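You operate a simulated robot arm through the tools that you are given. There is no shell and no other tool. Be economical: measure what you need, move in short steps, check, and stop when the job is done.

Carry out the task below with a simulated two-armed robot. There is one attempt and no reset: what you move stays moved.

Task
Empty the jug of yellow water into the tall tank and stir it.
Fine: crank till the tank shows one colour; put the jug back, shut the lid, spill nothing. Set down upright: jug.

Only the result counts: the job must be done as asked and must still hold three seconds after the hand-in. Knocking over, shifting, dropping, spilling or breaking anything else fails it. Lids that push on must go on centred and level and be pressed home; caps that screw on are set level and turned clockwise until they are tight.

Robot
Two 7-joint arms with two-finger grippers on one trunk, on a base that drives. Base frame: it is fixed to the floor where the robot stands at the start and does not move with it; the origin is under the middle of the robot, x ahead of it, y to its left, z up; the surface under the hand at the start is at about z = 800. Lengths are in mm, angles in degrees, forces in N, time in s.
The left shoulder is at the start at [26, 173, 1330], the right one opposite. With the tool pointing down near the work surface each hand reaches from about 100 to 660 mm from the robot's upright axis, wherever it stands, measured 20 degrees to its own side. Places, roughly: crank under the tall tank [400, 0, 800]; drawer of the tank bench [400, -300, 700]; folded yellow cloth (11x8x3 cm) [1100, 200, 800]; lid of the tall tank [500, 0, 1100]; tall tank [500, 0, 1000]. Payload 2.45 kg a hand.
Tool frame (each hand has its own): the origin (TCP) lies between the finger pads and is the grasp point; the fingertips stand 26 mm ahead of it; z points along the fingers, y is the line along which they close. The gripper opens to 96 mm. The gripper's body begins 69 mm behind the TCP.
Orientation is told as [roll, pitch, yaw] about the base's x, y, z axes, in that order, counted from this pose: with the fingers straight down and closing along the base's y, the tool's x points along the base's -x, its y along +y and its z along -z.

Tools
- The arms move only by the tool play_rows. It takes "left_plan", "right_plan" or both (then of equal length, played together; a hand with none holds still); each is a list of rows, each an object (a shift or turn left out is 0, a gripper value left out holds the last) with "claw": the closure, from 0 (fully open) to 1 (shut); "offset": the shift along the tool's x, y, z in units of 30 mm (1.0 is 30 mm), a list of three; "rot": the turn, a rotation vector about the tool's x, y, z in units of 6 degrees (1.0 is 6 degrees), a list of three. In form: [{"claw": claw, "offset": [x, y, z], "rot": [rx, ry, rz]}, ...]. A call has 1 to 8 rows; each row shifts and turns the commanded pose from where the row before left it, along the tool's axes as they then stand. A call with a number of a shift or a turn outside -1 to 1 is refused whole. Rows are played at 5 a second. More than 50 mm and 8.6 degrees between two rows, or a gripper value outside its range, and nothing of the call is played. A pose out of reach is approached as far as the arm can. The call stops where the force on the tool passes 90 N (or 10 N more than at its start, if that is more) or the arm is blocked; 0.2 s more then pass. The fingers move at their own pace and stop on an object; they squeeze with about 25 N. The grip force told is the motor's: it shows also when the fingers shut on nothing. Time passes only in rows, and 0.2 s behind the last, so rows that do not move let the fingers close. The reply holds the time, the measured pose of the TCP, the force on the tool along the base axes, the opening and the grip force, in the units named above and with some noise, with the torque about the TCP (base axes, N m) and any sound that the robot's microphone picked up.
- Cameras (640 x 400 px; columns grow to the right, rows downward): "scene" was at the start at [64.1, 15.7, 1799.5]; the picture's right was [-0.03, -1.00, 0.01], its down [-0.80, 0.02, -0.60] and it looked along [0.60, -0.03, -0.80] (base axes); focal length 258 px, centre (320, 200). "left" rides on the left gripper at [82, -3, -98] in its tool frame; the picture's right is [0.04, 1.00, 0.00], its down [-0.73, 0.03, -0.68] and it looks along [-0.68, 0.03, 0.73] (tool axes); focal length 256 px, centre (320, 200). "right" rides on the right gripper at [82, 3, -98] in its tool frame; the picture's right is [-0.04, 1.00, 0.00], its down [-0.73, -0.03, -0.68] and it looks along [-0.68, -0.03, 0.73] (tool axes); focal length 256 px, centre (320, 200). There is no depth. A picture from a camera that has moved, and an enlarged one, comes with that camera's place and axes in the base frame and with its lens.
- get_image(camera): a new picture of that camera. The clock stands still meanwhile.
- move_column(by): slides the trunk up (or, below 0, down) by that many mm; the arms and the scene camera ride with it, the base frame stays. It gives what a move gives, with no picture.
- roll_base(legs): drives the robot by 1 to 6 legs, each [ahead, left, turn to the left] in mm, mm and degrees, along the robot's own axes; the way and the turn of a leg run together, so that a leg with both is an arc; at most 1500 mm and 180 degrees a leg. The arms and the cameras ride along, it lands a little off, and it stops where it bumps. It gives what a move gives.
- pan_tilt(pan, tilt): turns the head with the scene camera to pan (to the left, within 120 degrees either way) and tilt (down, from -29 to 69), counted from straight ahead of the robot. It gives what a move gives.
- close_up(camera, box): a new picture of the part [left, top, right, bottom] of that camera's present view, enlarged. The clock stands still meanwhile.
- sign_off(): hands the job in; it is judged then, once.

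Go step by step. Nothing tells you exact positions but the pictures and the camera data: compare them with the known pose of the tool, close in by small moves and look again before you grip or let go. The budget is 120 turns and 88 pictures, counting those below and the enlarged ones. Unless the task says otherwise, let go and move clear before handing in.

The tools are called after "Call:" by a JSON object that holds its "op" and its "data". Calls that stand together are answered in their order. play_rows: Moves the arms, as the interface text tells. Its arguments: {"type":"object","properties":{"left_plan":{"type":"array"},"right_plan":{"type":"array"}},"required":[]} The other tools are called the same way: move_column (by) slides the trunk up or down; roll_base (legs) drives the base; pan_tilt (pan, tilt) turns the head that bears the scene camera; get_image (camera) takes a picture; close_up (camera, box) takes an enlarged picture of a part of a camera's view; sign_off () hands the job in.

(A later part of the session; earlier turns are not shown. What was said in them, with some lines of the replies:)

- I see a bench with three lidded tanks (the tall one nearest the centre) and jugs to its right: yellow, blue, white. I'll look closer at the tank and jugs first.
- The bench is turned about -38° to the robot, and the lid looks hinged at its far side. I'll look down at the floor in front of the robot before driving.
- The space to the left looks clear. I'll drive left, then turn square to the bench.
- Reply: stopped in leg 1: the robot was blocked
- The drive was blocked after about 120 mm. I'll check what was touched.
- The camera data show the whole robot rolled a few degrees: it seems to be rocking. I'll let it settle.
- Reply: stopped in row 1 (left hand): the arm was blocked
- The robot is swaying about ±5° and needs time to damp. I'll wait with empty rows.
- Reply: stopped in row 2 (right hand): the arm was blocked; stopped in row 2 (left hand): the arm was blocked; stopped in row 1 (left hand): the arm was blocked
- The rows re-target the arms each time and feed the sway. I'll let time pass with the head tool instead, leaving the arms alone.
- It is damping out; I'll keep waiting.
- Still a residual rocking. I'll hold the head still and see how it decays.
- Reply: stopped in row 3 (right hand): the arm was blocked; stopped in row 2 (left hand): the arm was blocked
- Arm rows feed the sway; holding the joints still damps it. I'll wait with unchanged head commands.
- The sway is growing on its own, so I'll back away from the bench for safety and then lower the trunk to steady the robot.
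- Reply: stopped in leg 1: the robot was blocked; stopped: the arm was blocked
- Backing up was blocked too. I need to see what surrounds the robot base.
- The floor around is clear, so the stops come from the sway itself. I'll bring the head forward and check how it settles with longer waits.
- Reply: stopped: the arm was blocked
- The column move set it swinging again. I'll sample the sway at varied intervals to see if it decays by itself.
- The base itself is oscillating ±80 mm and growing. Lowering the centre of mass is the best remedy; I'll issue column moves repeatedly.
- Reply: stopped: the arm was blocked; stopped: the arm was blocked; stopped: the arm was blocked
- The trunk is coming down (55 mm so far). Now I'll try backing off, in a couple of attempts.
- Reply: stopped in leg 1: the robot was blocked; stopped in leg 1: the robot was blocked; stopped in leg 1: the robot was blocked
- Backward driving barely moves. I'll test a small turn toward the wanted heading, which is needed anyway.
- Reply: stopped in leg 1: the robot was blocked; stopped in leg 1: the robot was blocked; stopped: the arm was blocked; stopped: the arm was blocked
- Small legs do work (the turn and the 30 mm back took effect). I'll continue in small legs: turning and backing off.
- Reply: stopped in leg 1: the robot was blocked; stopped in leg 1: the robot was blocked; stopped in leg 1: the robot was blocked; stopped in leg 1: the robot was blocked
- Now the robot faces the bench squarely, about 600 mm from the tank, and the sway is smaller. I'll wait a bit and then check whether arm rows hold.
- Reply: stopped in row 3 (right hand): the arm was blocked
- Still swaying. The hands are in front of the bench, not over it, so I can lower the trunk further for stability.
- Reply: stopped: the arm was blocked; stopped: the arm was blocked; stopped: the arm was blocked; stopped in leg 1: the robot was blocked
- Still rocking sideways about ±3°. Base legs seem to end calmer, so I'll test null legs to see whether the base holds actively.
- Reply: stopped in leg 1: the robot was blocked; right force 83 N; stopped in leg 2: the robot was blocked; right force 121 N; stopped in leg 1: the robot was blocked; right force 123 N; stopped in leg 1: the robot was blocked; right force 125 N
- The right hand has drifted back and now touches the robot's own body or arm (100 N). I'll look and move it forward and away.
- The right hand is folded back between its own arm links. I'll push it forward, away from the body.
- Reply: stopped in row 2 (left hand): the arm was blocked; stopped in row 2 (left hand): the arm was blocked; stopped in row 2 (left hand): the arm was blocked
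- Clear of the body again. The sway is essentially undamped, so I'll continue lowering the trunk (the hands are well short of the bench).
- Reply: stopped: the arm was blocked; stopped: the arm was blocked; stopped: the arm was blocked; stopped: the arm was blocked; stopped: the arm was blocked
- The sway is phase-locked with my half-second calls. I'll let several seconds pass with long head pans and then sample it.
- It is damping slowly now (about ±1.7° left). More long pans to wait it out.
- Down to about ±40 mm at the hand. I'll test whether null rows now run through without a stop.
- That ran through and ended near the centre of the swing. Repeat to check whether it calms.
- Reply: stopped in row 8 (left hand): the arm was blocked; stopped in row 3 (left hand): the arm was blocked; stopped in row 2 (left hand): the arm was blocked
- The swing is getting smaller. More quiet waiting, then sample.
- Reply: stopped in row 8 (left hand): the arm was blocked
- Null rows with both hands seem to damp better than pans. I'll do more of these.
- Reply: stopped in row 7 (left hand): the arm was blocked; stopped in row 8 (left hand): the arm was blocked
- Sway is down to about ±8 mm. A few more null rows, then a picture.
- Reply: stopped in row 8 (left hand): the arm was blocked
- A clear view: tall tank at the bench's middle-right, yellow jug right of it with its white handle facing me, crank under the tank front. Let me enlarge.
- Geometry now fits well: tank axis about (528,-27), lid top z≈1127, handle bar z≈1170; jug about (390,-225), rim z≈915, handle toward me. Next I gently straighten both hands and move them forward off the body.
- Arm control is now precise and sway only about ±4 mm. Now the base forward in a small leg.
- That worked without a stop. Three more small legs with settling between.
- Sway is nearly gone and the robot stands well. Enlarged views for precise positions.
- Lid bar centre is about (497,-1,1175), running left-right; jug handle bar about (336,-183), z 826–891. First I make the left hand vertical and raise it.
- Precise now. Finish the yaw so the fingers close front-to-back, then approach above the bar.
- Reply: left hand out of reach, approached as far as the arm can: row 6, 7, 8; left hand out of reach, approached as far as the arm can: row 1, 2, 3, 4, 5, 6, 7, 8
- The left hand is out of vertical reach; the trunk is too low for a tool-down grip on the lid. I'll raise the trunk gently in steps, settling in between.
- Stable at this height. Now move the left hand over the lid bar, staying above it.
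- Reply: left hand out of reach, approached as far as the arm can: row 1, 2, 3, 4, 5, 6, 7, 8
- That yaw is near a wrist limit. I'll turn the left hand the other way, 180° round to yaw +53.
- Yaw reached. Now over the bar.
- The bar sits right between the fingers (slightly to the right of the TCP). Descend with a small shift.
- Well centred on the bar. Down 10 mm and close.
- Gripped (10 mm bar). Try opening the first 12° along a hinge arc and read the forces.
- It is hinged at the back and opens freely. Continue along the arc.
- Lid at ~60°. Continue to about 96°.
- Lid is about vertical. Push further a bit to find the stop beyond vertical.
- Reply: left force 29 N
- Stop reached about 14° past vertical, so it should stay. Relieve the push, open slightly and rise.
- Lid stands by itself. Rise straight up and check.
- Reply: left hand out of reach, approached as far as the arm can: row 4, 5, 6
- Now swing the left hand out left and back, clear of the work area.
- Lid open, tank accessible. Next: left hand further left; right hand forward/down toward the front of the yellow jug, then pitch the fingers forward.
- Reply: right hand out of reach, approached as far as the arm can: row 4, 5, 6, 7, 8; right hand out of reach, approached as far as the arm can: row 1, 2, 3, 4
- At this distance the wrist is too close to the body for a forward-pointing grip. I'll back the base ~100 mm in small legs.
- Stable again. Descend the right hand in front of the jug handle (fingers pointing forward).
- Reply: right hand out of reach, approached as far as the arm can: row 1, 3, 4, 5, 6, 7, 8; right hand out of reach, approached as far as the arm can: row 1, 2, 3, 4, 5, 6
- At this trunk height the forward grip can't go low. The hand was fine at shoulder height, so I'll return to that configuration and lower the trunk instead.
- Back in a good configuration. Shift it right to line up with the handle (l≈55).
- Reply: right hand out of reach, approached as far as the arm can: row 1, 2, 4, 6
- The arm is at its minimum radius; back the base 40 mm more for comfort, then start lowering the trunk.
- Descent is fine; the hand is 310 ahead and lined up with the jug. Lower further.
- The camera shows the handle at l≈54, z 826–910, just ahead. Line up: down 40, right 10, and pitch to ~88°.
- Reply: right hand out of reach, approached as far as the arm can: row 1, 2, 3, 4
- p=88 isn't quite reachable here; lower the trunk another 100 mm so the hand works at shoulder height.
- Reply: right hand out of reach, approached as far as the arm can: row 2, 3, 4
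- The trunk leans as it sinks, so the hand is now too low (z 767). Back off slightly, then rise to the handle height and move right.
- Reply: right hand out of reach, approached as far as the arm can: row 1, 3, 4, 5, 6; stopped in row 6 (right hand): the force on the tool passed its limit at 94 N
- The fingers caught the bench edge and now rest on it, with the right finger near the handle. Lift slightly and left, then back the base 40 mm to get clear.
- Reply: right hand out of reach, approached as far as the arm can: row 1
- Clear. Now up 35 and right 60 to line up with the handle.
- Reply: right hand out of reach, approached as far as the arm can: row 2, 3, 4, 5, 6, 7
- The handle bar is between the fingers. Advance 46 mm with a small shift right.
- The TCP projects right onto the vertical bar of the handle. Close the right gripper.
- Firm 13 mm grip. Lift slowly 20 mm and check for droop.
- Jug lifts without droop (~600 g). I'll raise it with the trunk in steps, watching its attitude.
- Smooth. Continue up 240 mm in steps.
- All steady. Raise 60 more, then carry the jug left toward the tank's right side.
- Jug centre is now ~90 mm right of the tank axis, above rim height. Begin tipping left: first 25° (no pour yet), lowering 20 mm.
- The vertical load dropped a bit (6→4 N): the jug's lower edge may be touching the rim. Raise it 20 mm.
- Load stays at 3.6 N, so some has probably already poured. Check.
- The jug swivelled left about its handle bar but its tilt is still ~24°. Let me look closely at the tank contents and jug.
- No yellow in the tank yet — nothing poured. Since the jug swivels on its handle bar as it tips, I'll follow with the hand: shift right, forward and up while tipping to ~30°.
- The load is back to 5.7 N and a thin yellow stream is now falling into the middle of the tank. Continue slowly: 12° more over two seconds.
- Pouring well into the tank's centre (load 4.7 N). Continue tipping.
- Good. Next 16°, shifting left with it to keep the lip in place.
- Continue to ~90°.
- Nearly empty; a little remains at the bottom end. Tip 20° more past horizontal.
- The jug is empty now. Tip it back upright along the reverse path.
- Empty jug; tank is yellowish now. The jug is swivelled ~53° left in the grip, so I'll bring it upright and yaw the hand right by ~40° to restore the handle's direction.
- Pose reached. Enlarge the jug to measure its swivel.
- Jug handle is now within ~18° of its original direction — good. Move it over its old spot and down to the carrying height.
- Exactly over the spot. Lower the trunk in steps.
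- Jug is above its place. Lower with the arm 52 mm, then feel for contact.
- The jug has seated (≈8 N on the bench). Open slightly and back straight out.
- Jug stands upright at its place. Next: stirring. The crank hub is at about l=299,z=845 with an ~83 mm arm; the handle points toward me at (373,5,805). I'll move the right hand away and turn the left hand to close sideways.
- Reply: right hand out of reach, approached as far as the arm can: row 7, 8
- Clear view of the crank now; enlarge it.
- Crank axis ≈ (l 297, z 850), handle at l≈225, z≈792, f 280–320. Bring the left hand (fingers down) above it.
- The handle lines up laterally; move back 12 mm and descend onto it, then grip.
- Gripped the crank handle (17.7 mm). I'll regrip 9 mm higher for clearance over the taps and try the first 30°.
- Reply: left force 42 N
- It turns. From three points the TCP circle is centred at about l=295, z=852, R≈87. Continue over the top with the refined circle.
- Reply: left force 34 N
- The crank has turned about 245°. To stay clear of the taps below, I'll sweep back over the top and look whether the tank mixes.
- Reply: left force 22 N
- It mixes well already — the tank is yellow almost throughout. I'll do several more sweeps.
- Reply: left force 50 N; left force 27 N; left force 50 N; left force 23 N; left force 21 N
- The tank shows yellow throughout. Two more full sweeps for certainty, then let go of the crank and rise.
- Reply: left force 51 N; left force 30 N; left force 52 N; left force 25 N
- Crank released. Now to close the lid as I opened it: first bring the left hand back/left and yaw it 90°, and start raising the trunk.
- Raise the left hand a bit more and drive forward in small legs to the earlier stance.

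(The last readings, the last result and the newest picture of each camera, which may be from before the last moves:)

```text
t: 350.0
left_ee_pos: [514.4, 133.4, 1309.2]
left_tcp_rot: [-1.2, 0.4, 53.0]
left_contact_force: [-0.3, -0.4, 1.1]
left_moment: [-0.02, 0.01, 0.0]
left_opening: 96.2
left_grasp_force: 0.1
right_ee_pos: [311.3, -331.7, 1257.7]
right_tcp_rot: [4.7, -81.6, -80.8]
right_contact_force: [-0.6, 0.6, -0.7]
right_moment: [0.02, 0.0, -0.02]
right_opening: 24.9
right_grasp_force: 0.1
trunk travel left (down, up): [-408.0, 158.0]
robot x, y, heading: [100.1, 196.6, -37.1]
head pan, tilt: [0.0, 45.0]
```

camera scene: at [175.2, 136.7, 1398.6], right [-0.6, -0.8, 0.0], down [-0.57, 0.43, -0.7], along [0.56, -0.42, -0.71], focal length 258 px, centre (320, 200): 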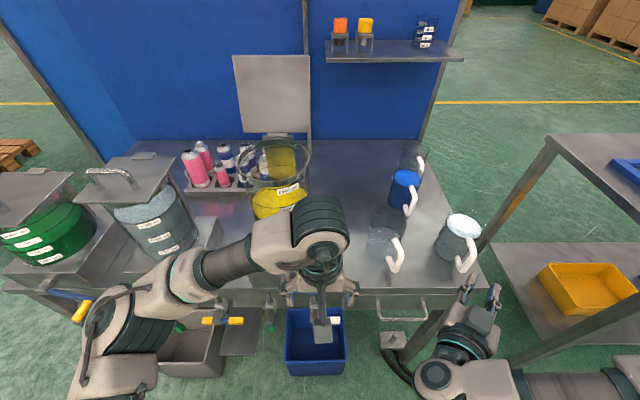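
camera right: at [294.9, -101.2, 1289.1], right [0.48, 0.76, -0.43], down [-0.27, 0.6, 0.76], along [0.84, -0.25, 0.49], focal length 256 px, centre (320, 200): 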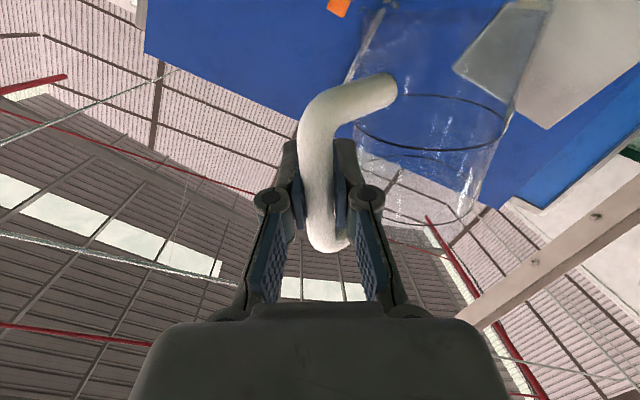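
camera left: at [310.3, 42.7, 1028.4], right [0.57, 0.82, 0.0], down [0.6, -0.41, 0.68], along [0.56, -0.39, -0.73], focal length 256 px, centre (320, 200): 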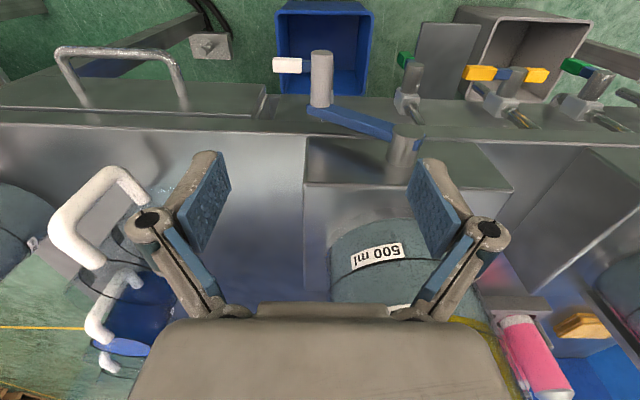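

Back at the earlier stance. Retrace the left hand's way to above the open lid's bar (fingers partly open).

Call:
{"op": "play_rows", "data": {"left_plan": [{"claw": 0.66, "offset": [-0.1, -0.5, 0], "rot": [0.1, 0, 0]}, {"offset": [-0.1, -0.8, 0], "rot": [0.1, 0, 0]}, {"offset": [-0.1, -0.85, 0]}, {"offset": [-0.1, -0.85, 0]}, {"offset": [-0.1, -0.85, 0]}, {"offset": [-0.1, -0.85, 0]}, {"offset": [-0.1, -0.85, 0]}, {"offset": [-0.1, -0.85, 0]}]}}

Call:
{"op": "play_rows", "data": {"left_plan": [{"offset": [0.3, -0.8, 0]}, {"offset": [0.6, -0.6, 0]}, {"offset": [0.75, -0.35, 0]}, {"offset": [0.8, 0, 0]}, {"offset": [0.8, 0, 0]}, {"offset": [0.8, 0, 0]}, {"offset": [0.7, 0, 0]}, {}]}}

```text
t: 351.8
left_ee_pos: [683.6, 33.7, 1315.0]
left_tcp_rot: [-2.3, 0.2, 53.0]
left_contact_force: [-0.3, -0.4, 0.4]
left_moment: [0.03, 0.01, -0.03]
left_opening: 33.0
left_grasp_force: 0.1
right_ee_pos: [311.5, -332.8, 1256.1]
right_tcp_rot: [4.7, -81.6, -80.7]
right_contact_force: [-0.4, -0.6, 0.1]
right_moment: [0.0, 0.02, 0.0]
right_opening: 24.8
right_grasp_force: 0.1
trunk travel left (down, up): [-408.0, 158.0]
robot x, y, heading: [100.5, 194.4, -37.1]
head pan, tilt: [0.0, 45.0]
```

```text
t: 353.6
left_ee_pos: [635.6, -113.8, 1320.8]
left_tcp_rot: [-2.5, 0.2, 52.9]
left_contact_force: [0.2, -0.3, 0.5]
left_moment: [0.0, 0.02, -0.01]
left_opening: 32.4
left_grasp_force: 0.0
right_ee_pos: [309.5, -333.3, 1256.1]
right_tcp_rot: [5.5, -81.5, -81.5]
right_contact_force: [-0.1, -0.7, -0.2]
right_moment: [0.0, 0.0, -0.03]
right_opening: 24.9
right_grasp_force: 0.2
trunk travel left (down, up): [-408.0, 158.0]
robot x, y, heading: [94.3, 193.0, -37.2]
head pan, tilt: [0.0, 45.0]
```

Right above the bar. Level the hand, descend 70 mm and look.

Call:
{"op": "play_rows", "data": {"left_plan": [{"rot": [-0.2, 0, 0]}, {"rot": [-0.2, 0, 0]}, {"offset": [0.03, 0.03, 0.4]}, {"offset": [0, 0.03, 0.6]}, {"offset": [0, 0, 0.6]}, {"offset": [0, 0, 0.6]}, {}]}}

Call:
{"op": "get_image", "data": {"camera": "left"}}

```text
t: 355.2
left_ee_pos: [645.1, -123.0, 1261.8]
left_tcp_rot: [0.0, 0.3, 52.9]
left_contact_force: [-0.3, -0.9, 0.3]
left_moment: [0.01, -0.05, 0.02]
left_opening: 32.8
left_grasp_force: 0.1
left hand out of reach, approached as far as the arm can: row 1, 2, 3, 4, 5, 6
right_ee_pos: [309.6, -331.9, 1256.5]
right_tcp_rot: [5.1, -81.8, -81.3]
right_contact_force: [-0.4, 1.0, 0.8]
right_moment: [0.0, -0.01, 0.03]
right_opening: 24.9
right_grasp_force: 0.0
trunk travel left (down, up): [-408.0, 158.0]
robot x, y, heading: [99.3, 196.0, -37.1]
head pan, tilt: [0.0, 45.0]
```

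```text
6 pictures are left
camera left: at [598.7, -189.2, 1362.7], right [-0.82, 0.57, 0.0], down [0.42, 0.61, 0.68], along [0.38, 0.56, -0.74], focal length 256 px, centre (320, 200)
```

left: 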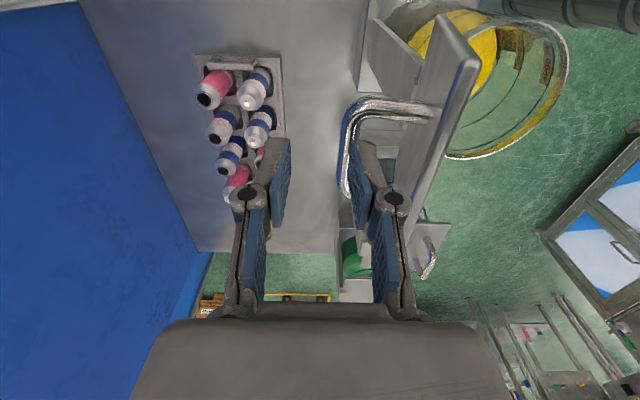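

The hand is ~15 mm too far back; shift it forward (toward me) and re-check the pose.

Call:
{"op": "play_rows", "data": {"left_plan": [{"offset": [0, 0.25, 0]}, {"offset": [0, 0.25, 0]}, {}]}}

```text
t: 356.0
left_ee_pos: [636.0, -109.0, 1262.4]
left_tcp_rot: [0.0, 0.4, 53.0]
left_contact_force: [1.0, 0.0, -0.1]
left_moment: [-0.01, 0.0, 0.01]
left_opening: 32.3
left_grasp_force: 0.1
left hand out of reach, approached as far as the arm can: row 1
right_ee_pos: [311.7, -329.5, 1258.4]
right_tcp_rot: [4.4, -81.9, -80.4]
right_contact_force: [-0.1, -0.7, 0.4]
right_moment: [-0.02, 0.0, -0.01]
right_opening: 25.0
right_grasp_force: 0.0
trunk travel left (down, up): [-408.0, 158.0]
robot x, y, heading: [99.8, 191.7, -37.0]
head pan, tilt: [0.0, 45.0]
```

Aligned (f≈574). Descend 45 mm and close on the bar.

Call:
{"op": "play_rows", "data": {"left_plan": [{"offset": [0.05, 0, 0.3]}, {"offset": [0.05, 0, 0.4]}, {"offset": [0, 0, 0.4]}, {"offset": [0, 0, 0.4]}, {}]}}

Call:
{"op": "get_image", "data": {"camera": "left"}}

```text
t: 357.2
left_ee_pos: [629.8, -116.6, 1217.2]
left_tcp_rot: [0.0, 0.3, 52.9]
left_contact_force: [0.3, 0.2, -0.6]
left_moment: [-0.01, 0.03, -0.03]
left_opening: 32.8
left_grasp_force: 0.0
right_ee_pos: [309.5, -333.0, 1257.9]
right_tcp_rot: [5.3, -81.7, -81.4]
right_contact_force: [-0.2, 0.3, -0.3]
right_moment: [0.04, 0.0, 0.01]
right_opening: 25.0
right_grasp_force: 0.1
trunk travel left (down, up): [-408.0, 158.0]
robot x, y, heading: [98.0, 191.8, -37.0]
head pan, tilt: [0.0, 45.0]
```

```text
5 pictures are left
camera left: at [583.1, -182.6, 1317.3], right [-0.82, 0.57, 0.0], down [0.42, 0.61, 0.68], along [0.39, 0.55, -0.74], focal length 256 px, centre (320, 200)
```

left: 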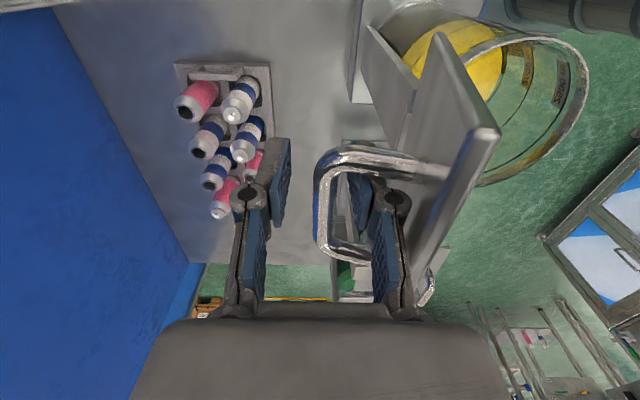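

Bar is between the fingers. Close, and bring the lid back over along the reverse arc.

Call:
{"op": "play_rows", "data": {"left_plan": [{"claw": 1}, {"claw": 1}, {"claw": 1}, {"claw": 1}]}}

Call:
{"op": "play_rows", "data": {"left_plan": [{"offset": [0, 0.255, -0.15]}, {"offset": [0, 0.255, -0.15]}, {"offset": [0, 0.36, -0.16]}, {"offset": [0, 0.36, -0.16]}, {"offset": [0, 0.385, -0.082]}, {"offset": [0, 0.385, -0.082]}, {"offset": [0, 0.393, 0]}, {"offset": [0, 0.393, 0]}]}}

```text
t: 358.2
left_ee_pos: [627.9, -113.5, 1218.4]
left_tcp_rot: [0.0, 0.3, 52.9]
left_contact_force: [-15.3, 6.7, -8.5]
left_moment: [-0.41, 0.36, 0.16]
left_opening: 11.0
left_grasp_force: 38.1
right_ee_pos: [308.8, -332.0, 1257.7]
right_tcp_rot: [5.5, -81.7, -81.6]
right_contact_force: [0.6, 0.2, 0.1]
right_moment: [0.04, -0.02, -0.02]
right_opening: 24.8
right_grasp_force: 0.1
trunk travel left (down, up): [-408.0, 158.0]
robot x, y, heading: [99.2, 197.1, -36.9]
head pan, tilt: [0.0, 45.0]
```

```text
t: 360.0
left_ee_pos: [563.1, -64.7, 1241.2]
left_tcp_rot: [0.1, 0.3, 53.0]
left_contact_force: [-0.5, -2.4, -7.9]
left_moment: [-0.6, 0.37, 0.93]
left_opening: 10.5
left_grasp_force: 37.7
right_ee_pos: [311.2, -333.4, 1255.6]
right_tcp_rot: [4.9, -81.6, -80.8]
right_contact_force: [0.1, -0.2, -1.1]
right_moment: [0.02, -0.01, 0.0]
right_opening: 25.1
right_grasp_force: 0.0
trunk travel left (down, up): [-408.0, 158.0]
robot x, y, heading: [99.3, 196.0, -36.8]
head pan, tilt: [0.0, 45.0]
```

The lid follows. Continue down to nearly closed.

Call:
{"op": "play_rows", "data": {"left_plan": [{"offset": [0, 0.385, 0.082]}, {"offset": [0, 0.385, 0.082]}, {"offset": [0, 0.36, 0.16]}, {"offset": [0, 0.36, 0.16]}, {"offset": [0, 0.318, 0.232]}, {"offset": [0, 0.318, 0.232]}, {"offset": [0, 0.263, 0.293]}, {"offset": [0, 0.263, 0.293]}]}}

Call:
{"op": "play_rows", "data": {"left_plan": [{"offset": [0, 0.12, 0.2]}, {"offset": [0, 0.1, 0.2]}, {"offset": [0, 0.09, 0.17]}, {"offset": [0, 0.07, 0.14]}, {}]}}

Call:
{"op": "close_up", "data": {"camera": "scene", "box": [220, 150, 380, 290]}}

```text
t: 361.8
left_ee_pos: [501.4, -16.2, 1193.4]
left_tcp_rot: [0.2, 0.3, 52.9]
left_contact_force: [4.0, -4.0, -3.5]
left_moment: [-0.26, 0.1, 0.42]
left_opening: 10.6
left_grasp_force: 37.2
right_ee_pos: [311.1, -333.5, 1257.4]
right_tcp_rot: [4.6, -81.6, -80.7]
right_contact_force: [-0.8, 0.5, 0.6]
right_moment: [-0.01, -0.02, 0.03]
right_opening: 25.2
right_grasp_force: 0.1
trunk travel left (down, up): [-408.0, 158.0]
robot x, y, heading: [97.5, 194.7, -36.8]
head pan, tilt: [0.0, 45.0]
```

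```text
t: 363.0
left_ee_pos: [491.3, -9.5, 1174.4]
left_tcp_rot: [-0.2, 0.3, 53.0]
left_contact_force: [8.5, -8.0, 16.0]
left_moment: [0.51, -0.43, 0.23]
left_opening: 10.5
left_grasp_force: 38.1
right_ee_pos: [310.5, -331.9, 1256.5]
right_tcp_rot: [4.9, -81.7, -81.2]
right_contact_force: [0.0, -0.2, 0.0]
right_moment: [-0.01, -0.02, -0.04]
right_opening: 25.2
right_grasp_force: 0.0
trunk travel left (down, up): [-408.0, 158.0]
robot x, y, heading: [98.2, 196.3, -37.1]
head pan, tilt: [0.0, 45.0]
```

```text
2.86 times, centred on (300, 220) of scene
camera zoom: at [162.2, 145.9, 1718.9], right [-0.6, -0.8, 0.0], down [-0.57, 0.43, -0.7], along [0.56, -0.42, -0.71], focal length 736 px, centre (377, 143)
```

zoom: 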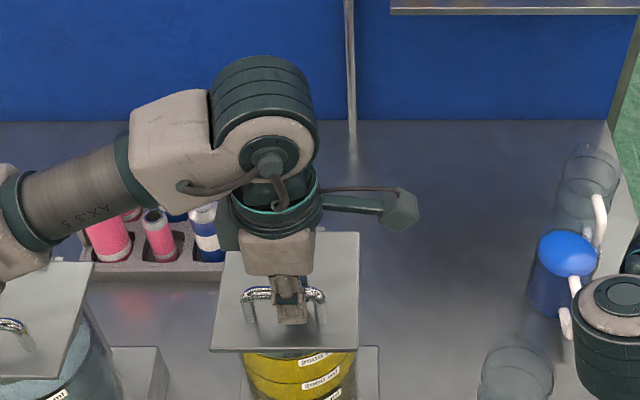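

The lid is shut: hand is at exactly the original grip pose with 16 N seating force. Release and rise clear.

Call:
{"op": "play_rows", "data": {"left_plan": [{"claw": 0.5}, {"claw": 0.2}, {}, {}, {"offset": [0, 0, -0.3]}, {"offset": [0, 0, -0.6]}, {"offset": [0, 0, -0.8]}, {"offset": [0, 0, -0.8]}]}}

Call:
{"op": "play_rows", "data": {"left_plan": [{"offset": [0, 0.3, -0.5]}, {"offset": [0, 0.6, 0]}, {"offset": [0, 0.8, 0]}, {"offset": [0, 0.8, 0]}, {"offset": [0, 0.8, 0]}, {"offset": [0, 0.6, 0]}, {"offset": [0, 0.3, 0]}, {}]}}

Call:
{"op": "get_image", "data": {"camera": "scene"}}

Call:
{"op": "close_up", "data": {"camera": "scene", "box": [230, 180, 440, 312]}}

```text
t: 364.8
left_ee_pos: [491.1, -8.6, 1248.6]
left_tcp_rot: [0.0, 0.3, 52.9]
left_contact_force: [-0.2, -0.4, -0.2]
left_moment: [-0.01, -0.03, 0.0]
left_opening: 76.8
left_grasp_force: 0.1
right_ee_pos: [311.1, -332.3, 1257.6]
right_tcp_rot: [5.2, -81.7, -81.3]
right_contact_force: [-0.5, -0.5, -1.0]
right_moment: [-0.02, -0.04, 0.05]
right_opening: 24.8
right_grasp_force: 0.0
trunk travel left (down, up): [-408.0, 158.0]
robot x, y, heading: [100.5, 197.0, -36.9]
head pan, tilt: [0.0, 45.0]
```

```text
t: 366.6
left_ee_pos: [390.0, 66.7, 1262.2]
left_tcp_rot: [0.1, 0.4, 53.0]
left_contact_force: [-0.1, 0.1, 0.1]
left_moment: [0.0, 0.01, 0.05]
left_opening: 77.0
left_grasp_force: 0.1
right_ee_pos: [310.4, -333.0, 1256.8]
right_tcp_rot: [4.8, -81.7, -80.9]
right_contact_force: [0.3, -0.3, -0.8]
right_moment: [-0.02, -0.01, 0.0]
right_opening: 25.2
right_grasp_force: 0.0
trunk travel left (down, up): [-408.0, 158.0]
robot x, y, heading: [98.4, 195.1, -36.8]
head pan, tilt: [0.0, 45.0]
```

```text
3 pictures are left
camera scene: at [161.3, 148.0, 1718.7], right [-0.6, -0.8, 0.0], down [-0.57, 0.43, -0.7], along [0.56, -0.42, -0.71], focal length 258 px, centre (320, 200)
```

scene: 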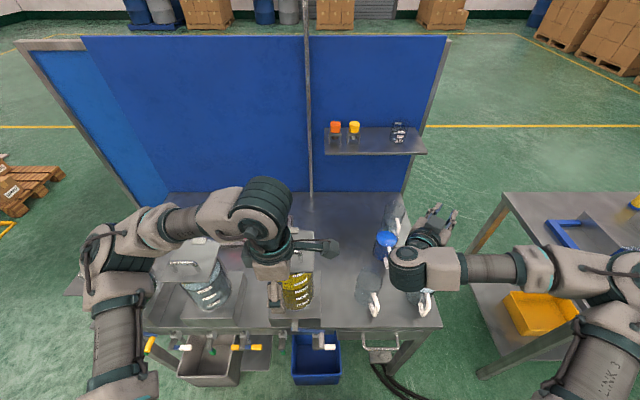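

```text
3.03 times, centred on (335, 246) of scene
camera zoom: at [161.3, 148.0, 1718.7], right [-0.6, -0.8, 0.0], down [-0.57, 0.43, -0.7], along [0.56, -0.42, -0.71], focal length 781 px, centre (274, 61)
```

zoom: 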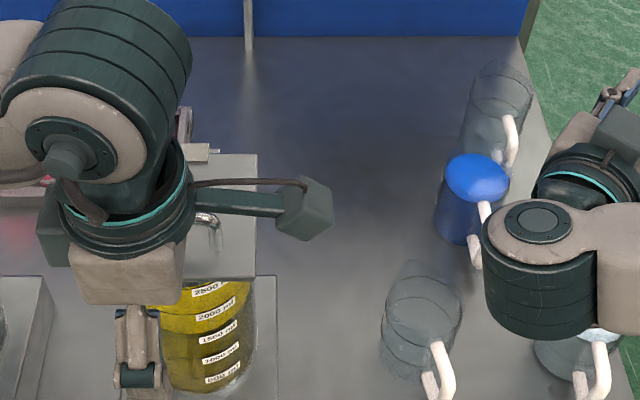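

The tank is uniformly yellow, the lid is shut, the jug stands empty and upright at its place, and both hands are clear. Nothing more to move; handing in.

Call:
{"op": "sign_off", "data": {}}

```text
The job is handed in.
```

I've handed in the job. The yellow water is in the tall tank and stirred to one colour, the jug is back upright, the lid is shut, and I saw no spill.

- **Stirring:** I swung the crank back and forth over its upper arc rather than turning it all the way round, to keep clear of the taps below. The last pictures show even yellow down to the 500 ml mark.
- **Jug:** It is empty and within about a centimetre of where it stood. Its handle points roughly 18° off its original direction, because the jug swivelled in the grip during the pour.
- **Contacts:** The fingers once caught the edge of the bench and stopped at the force limit. The jug may also have brushed the tank's rim as I began tipping it. I saw nothing shifted or tipped over.
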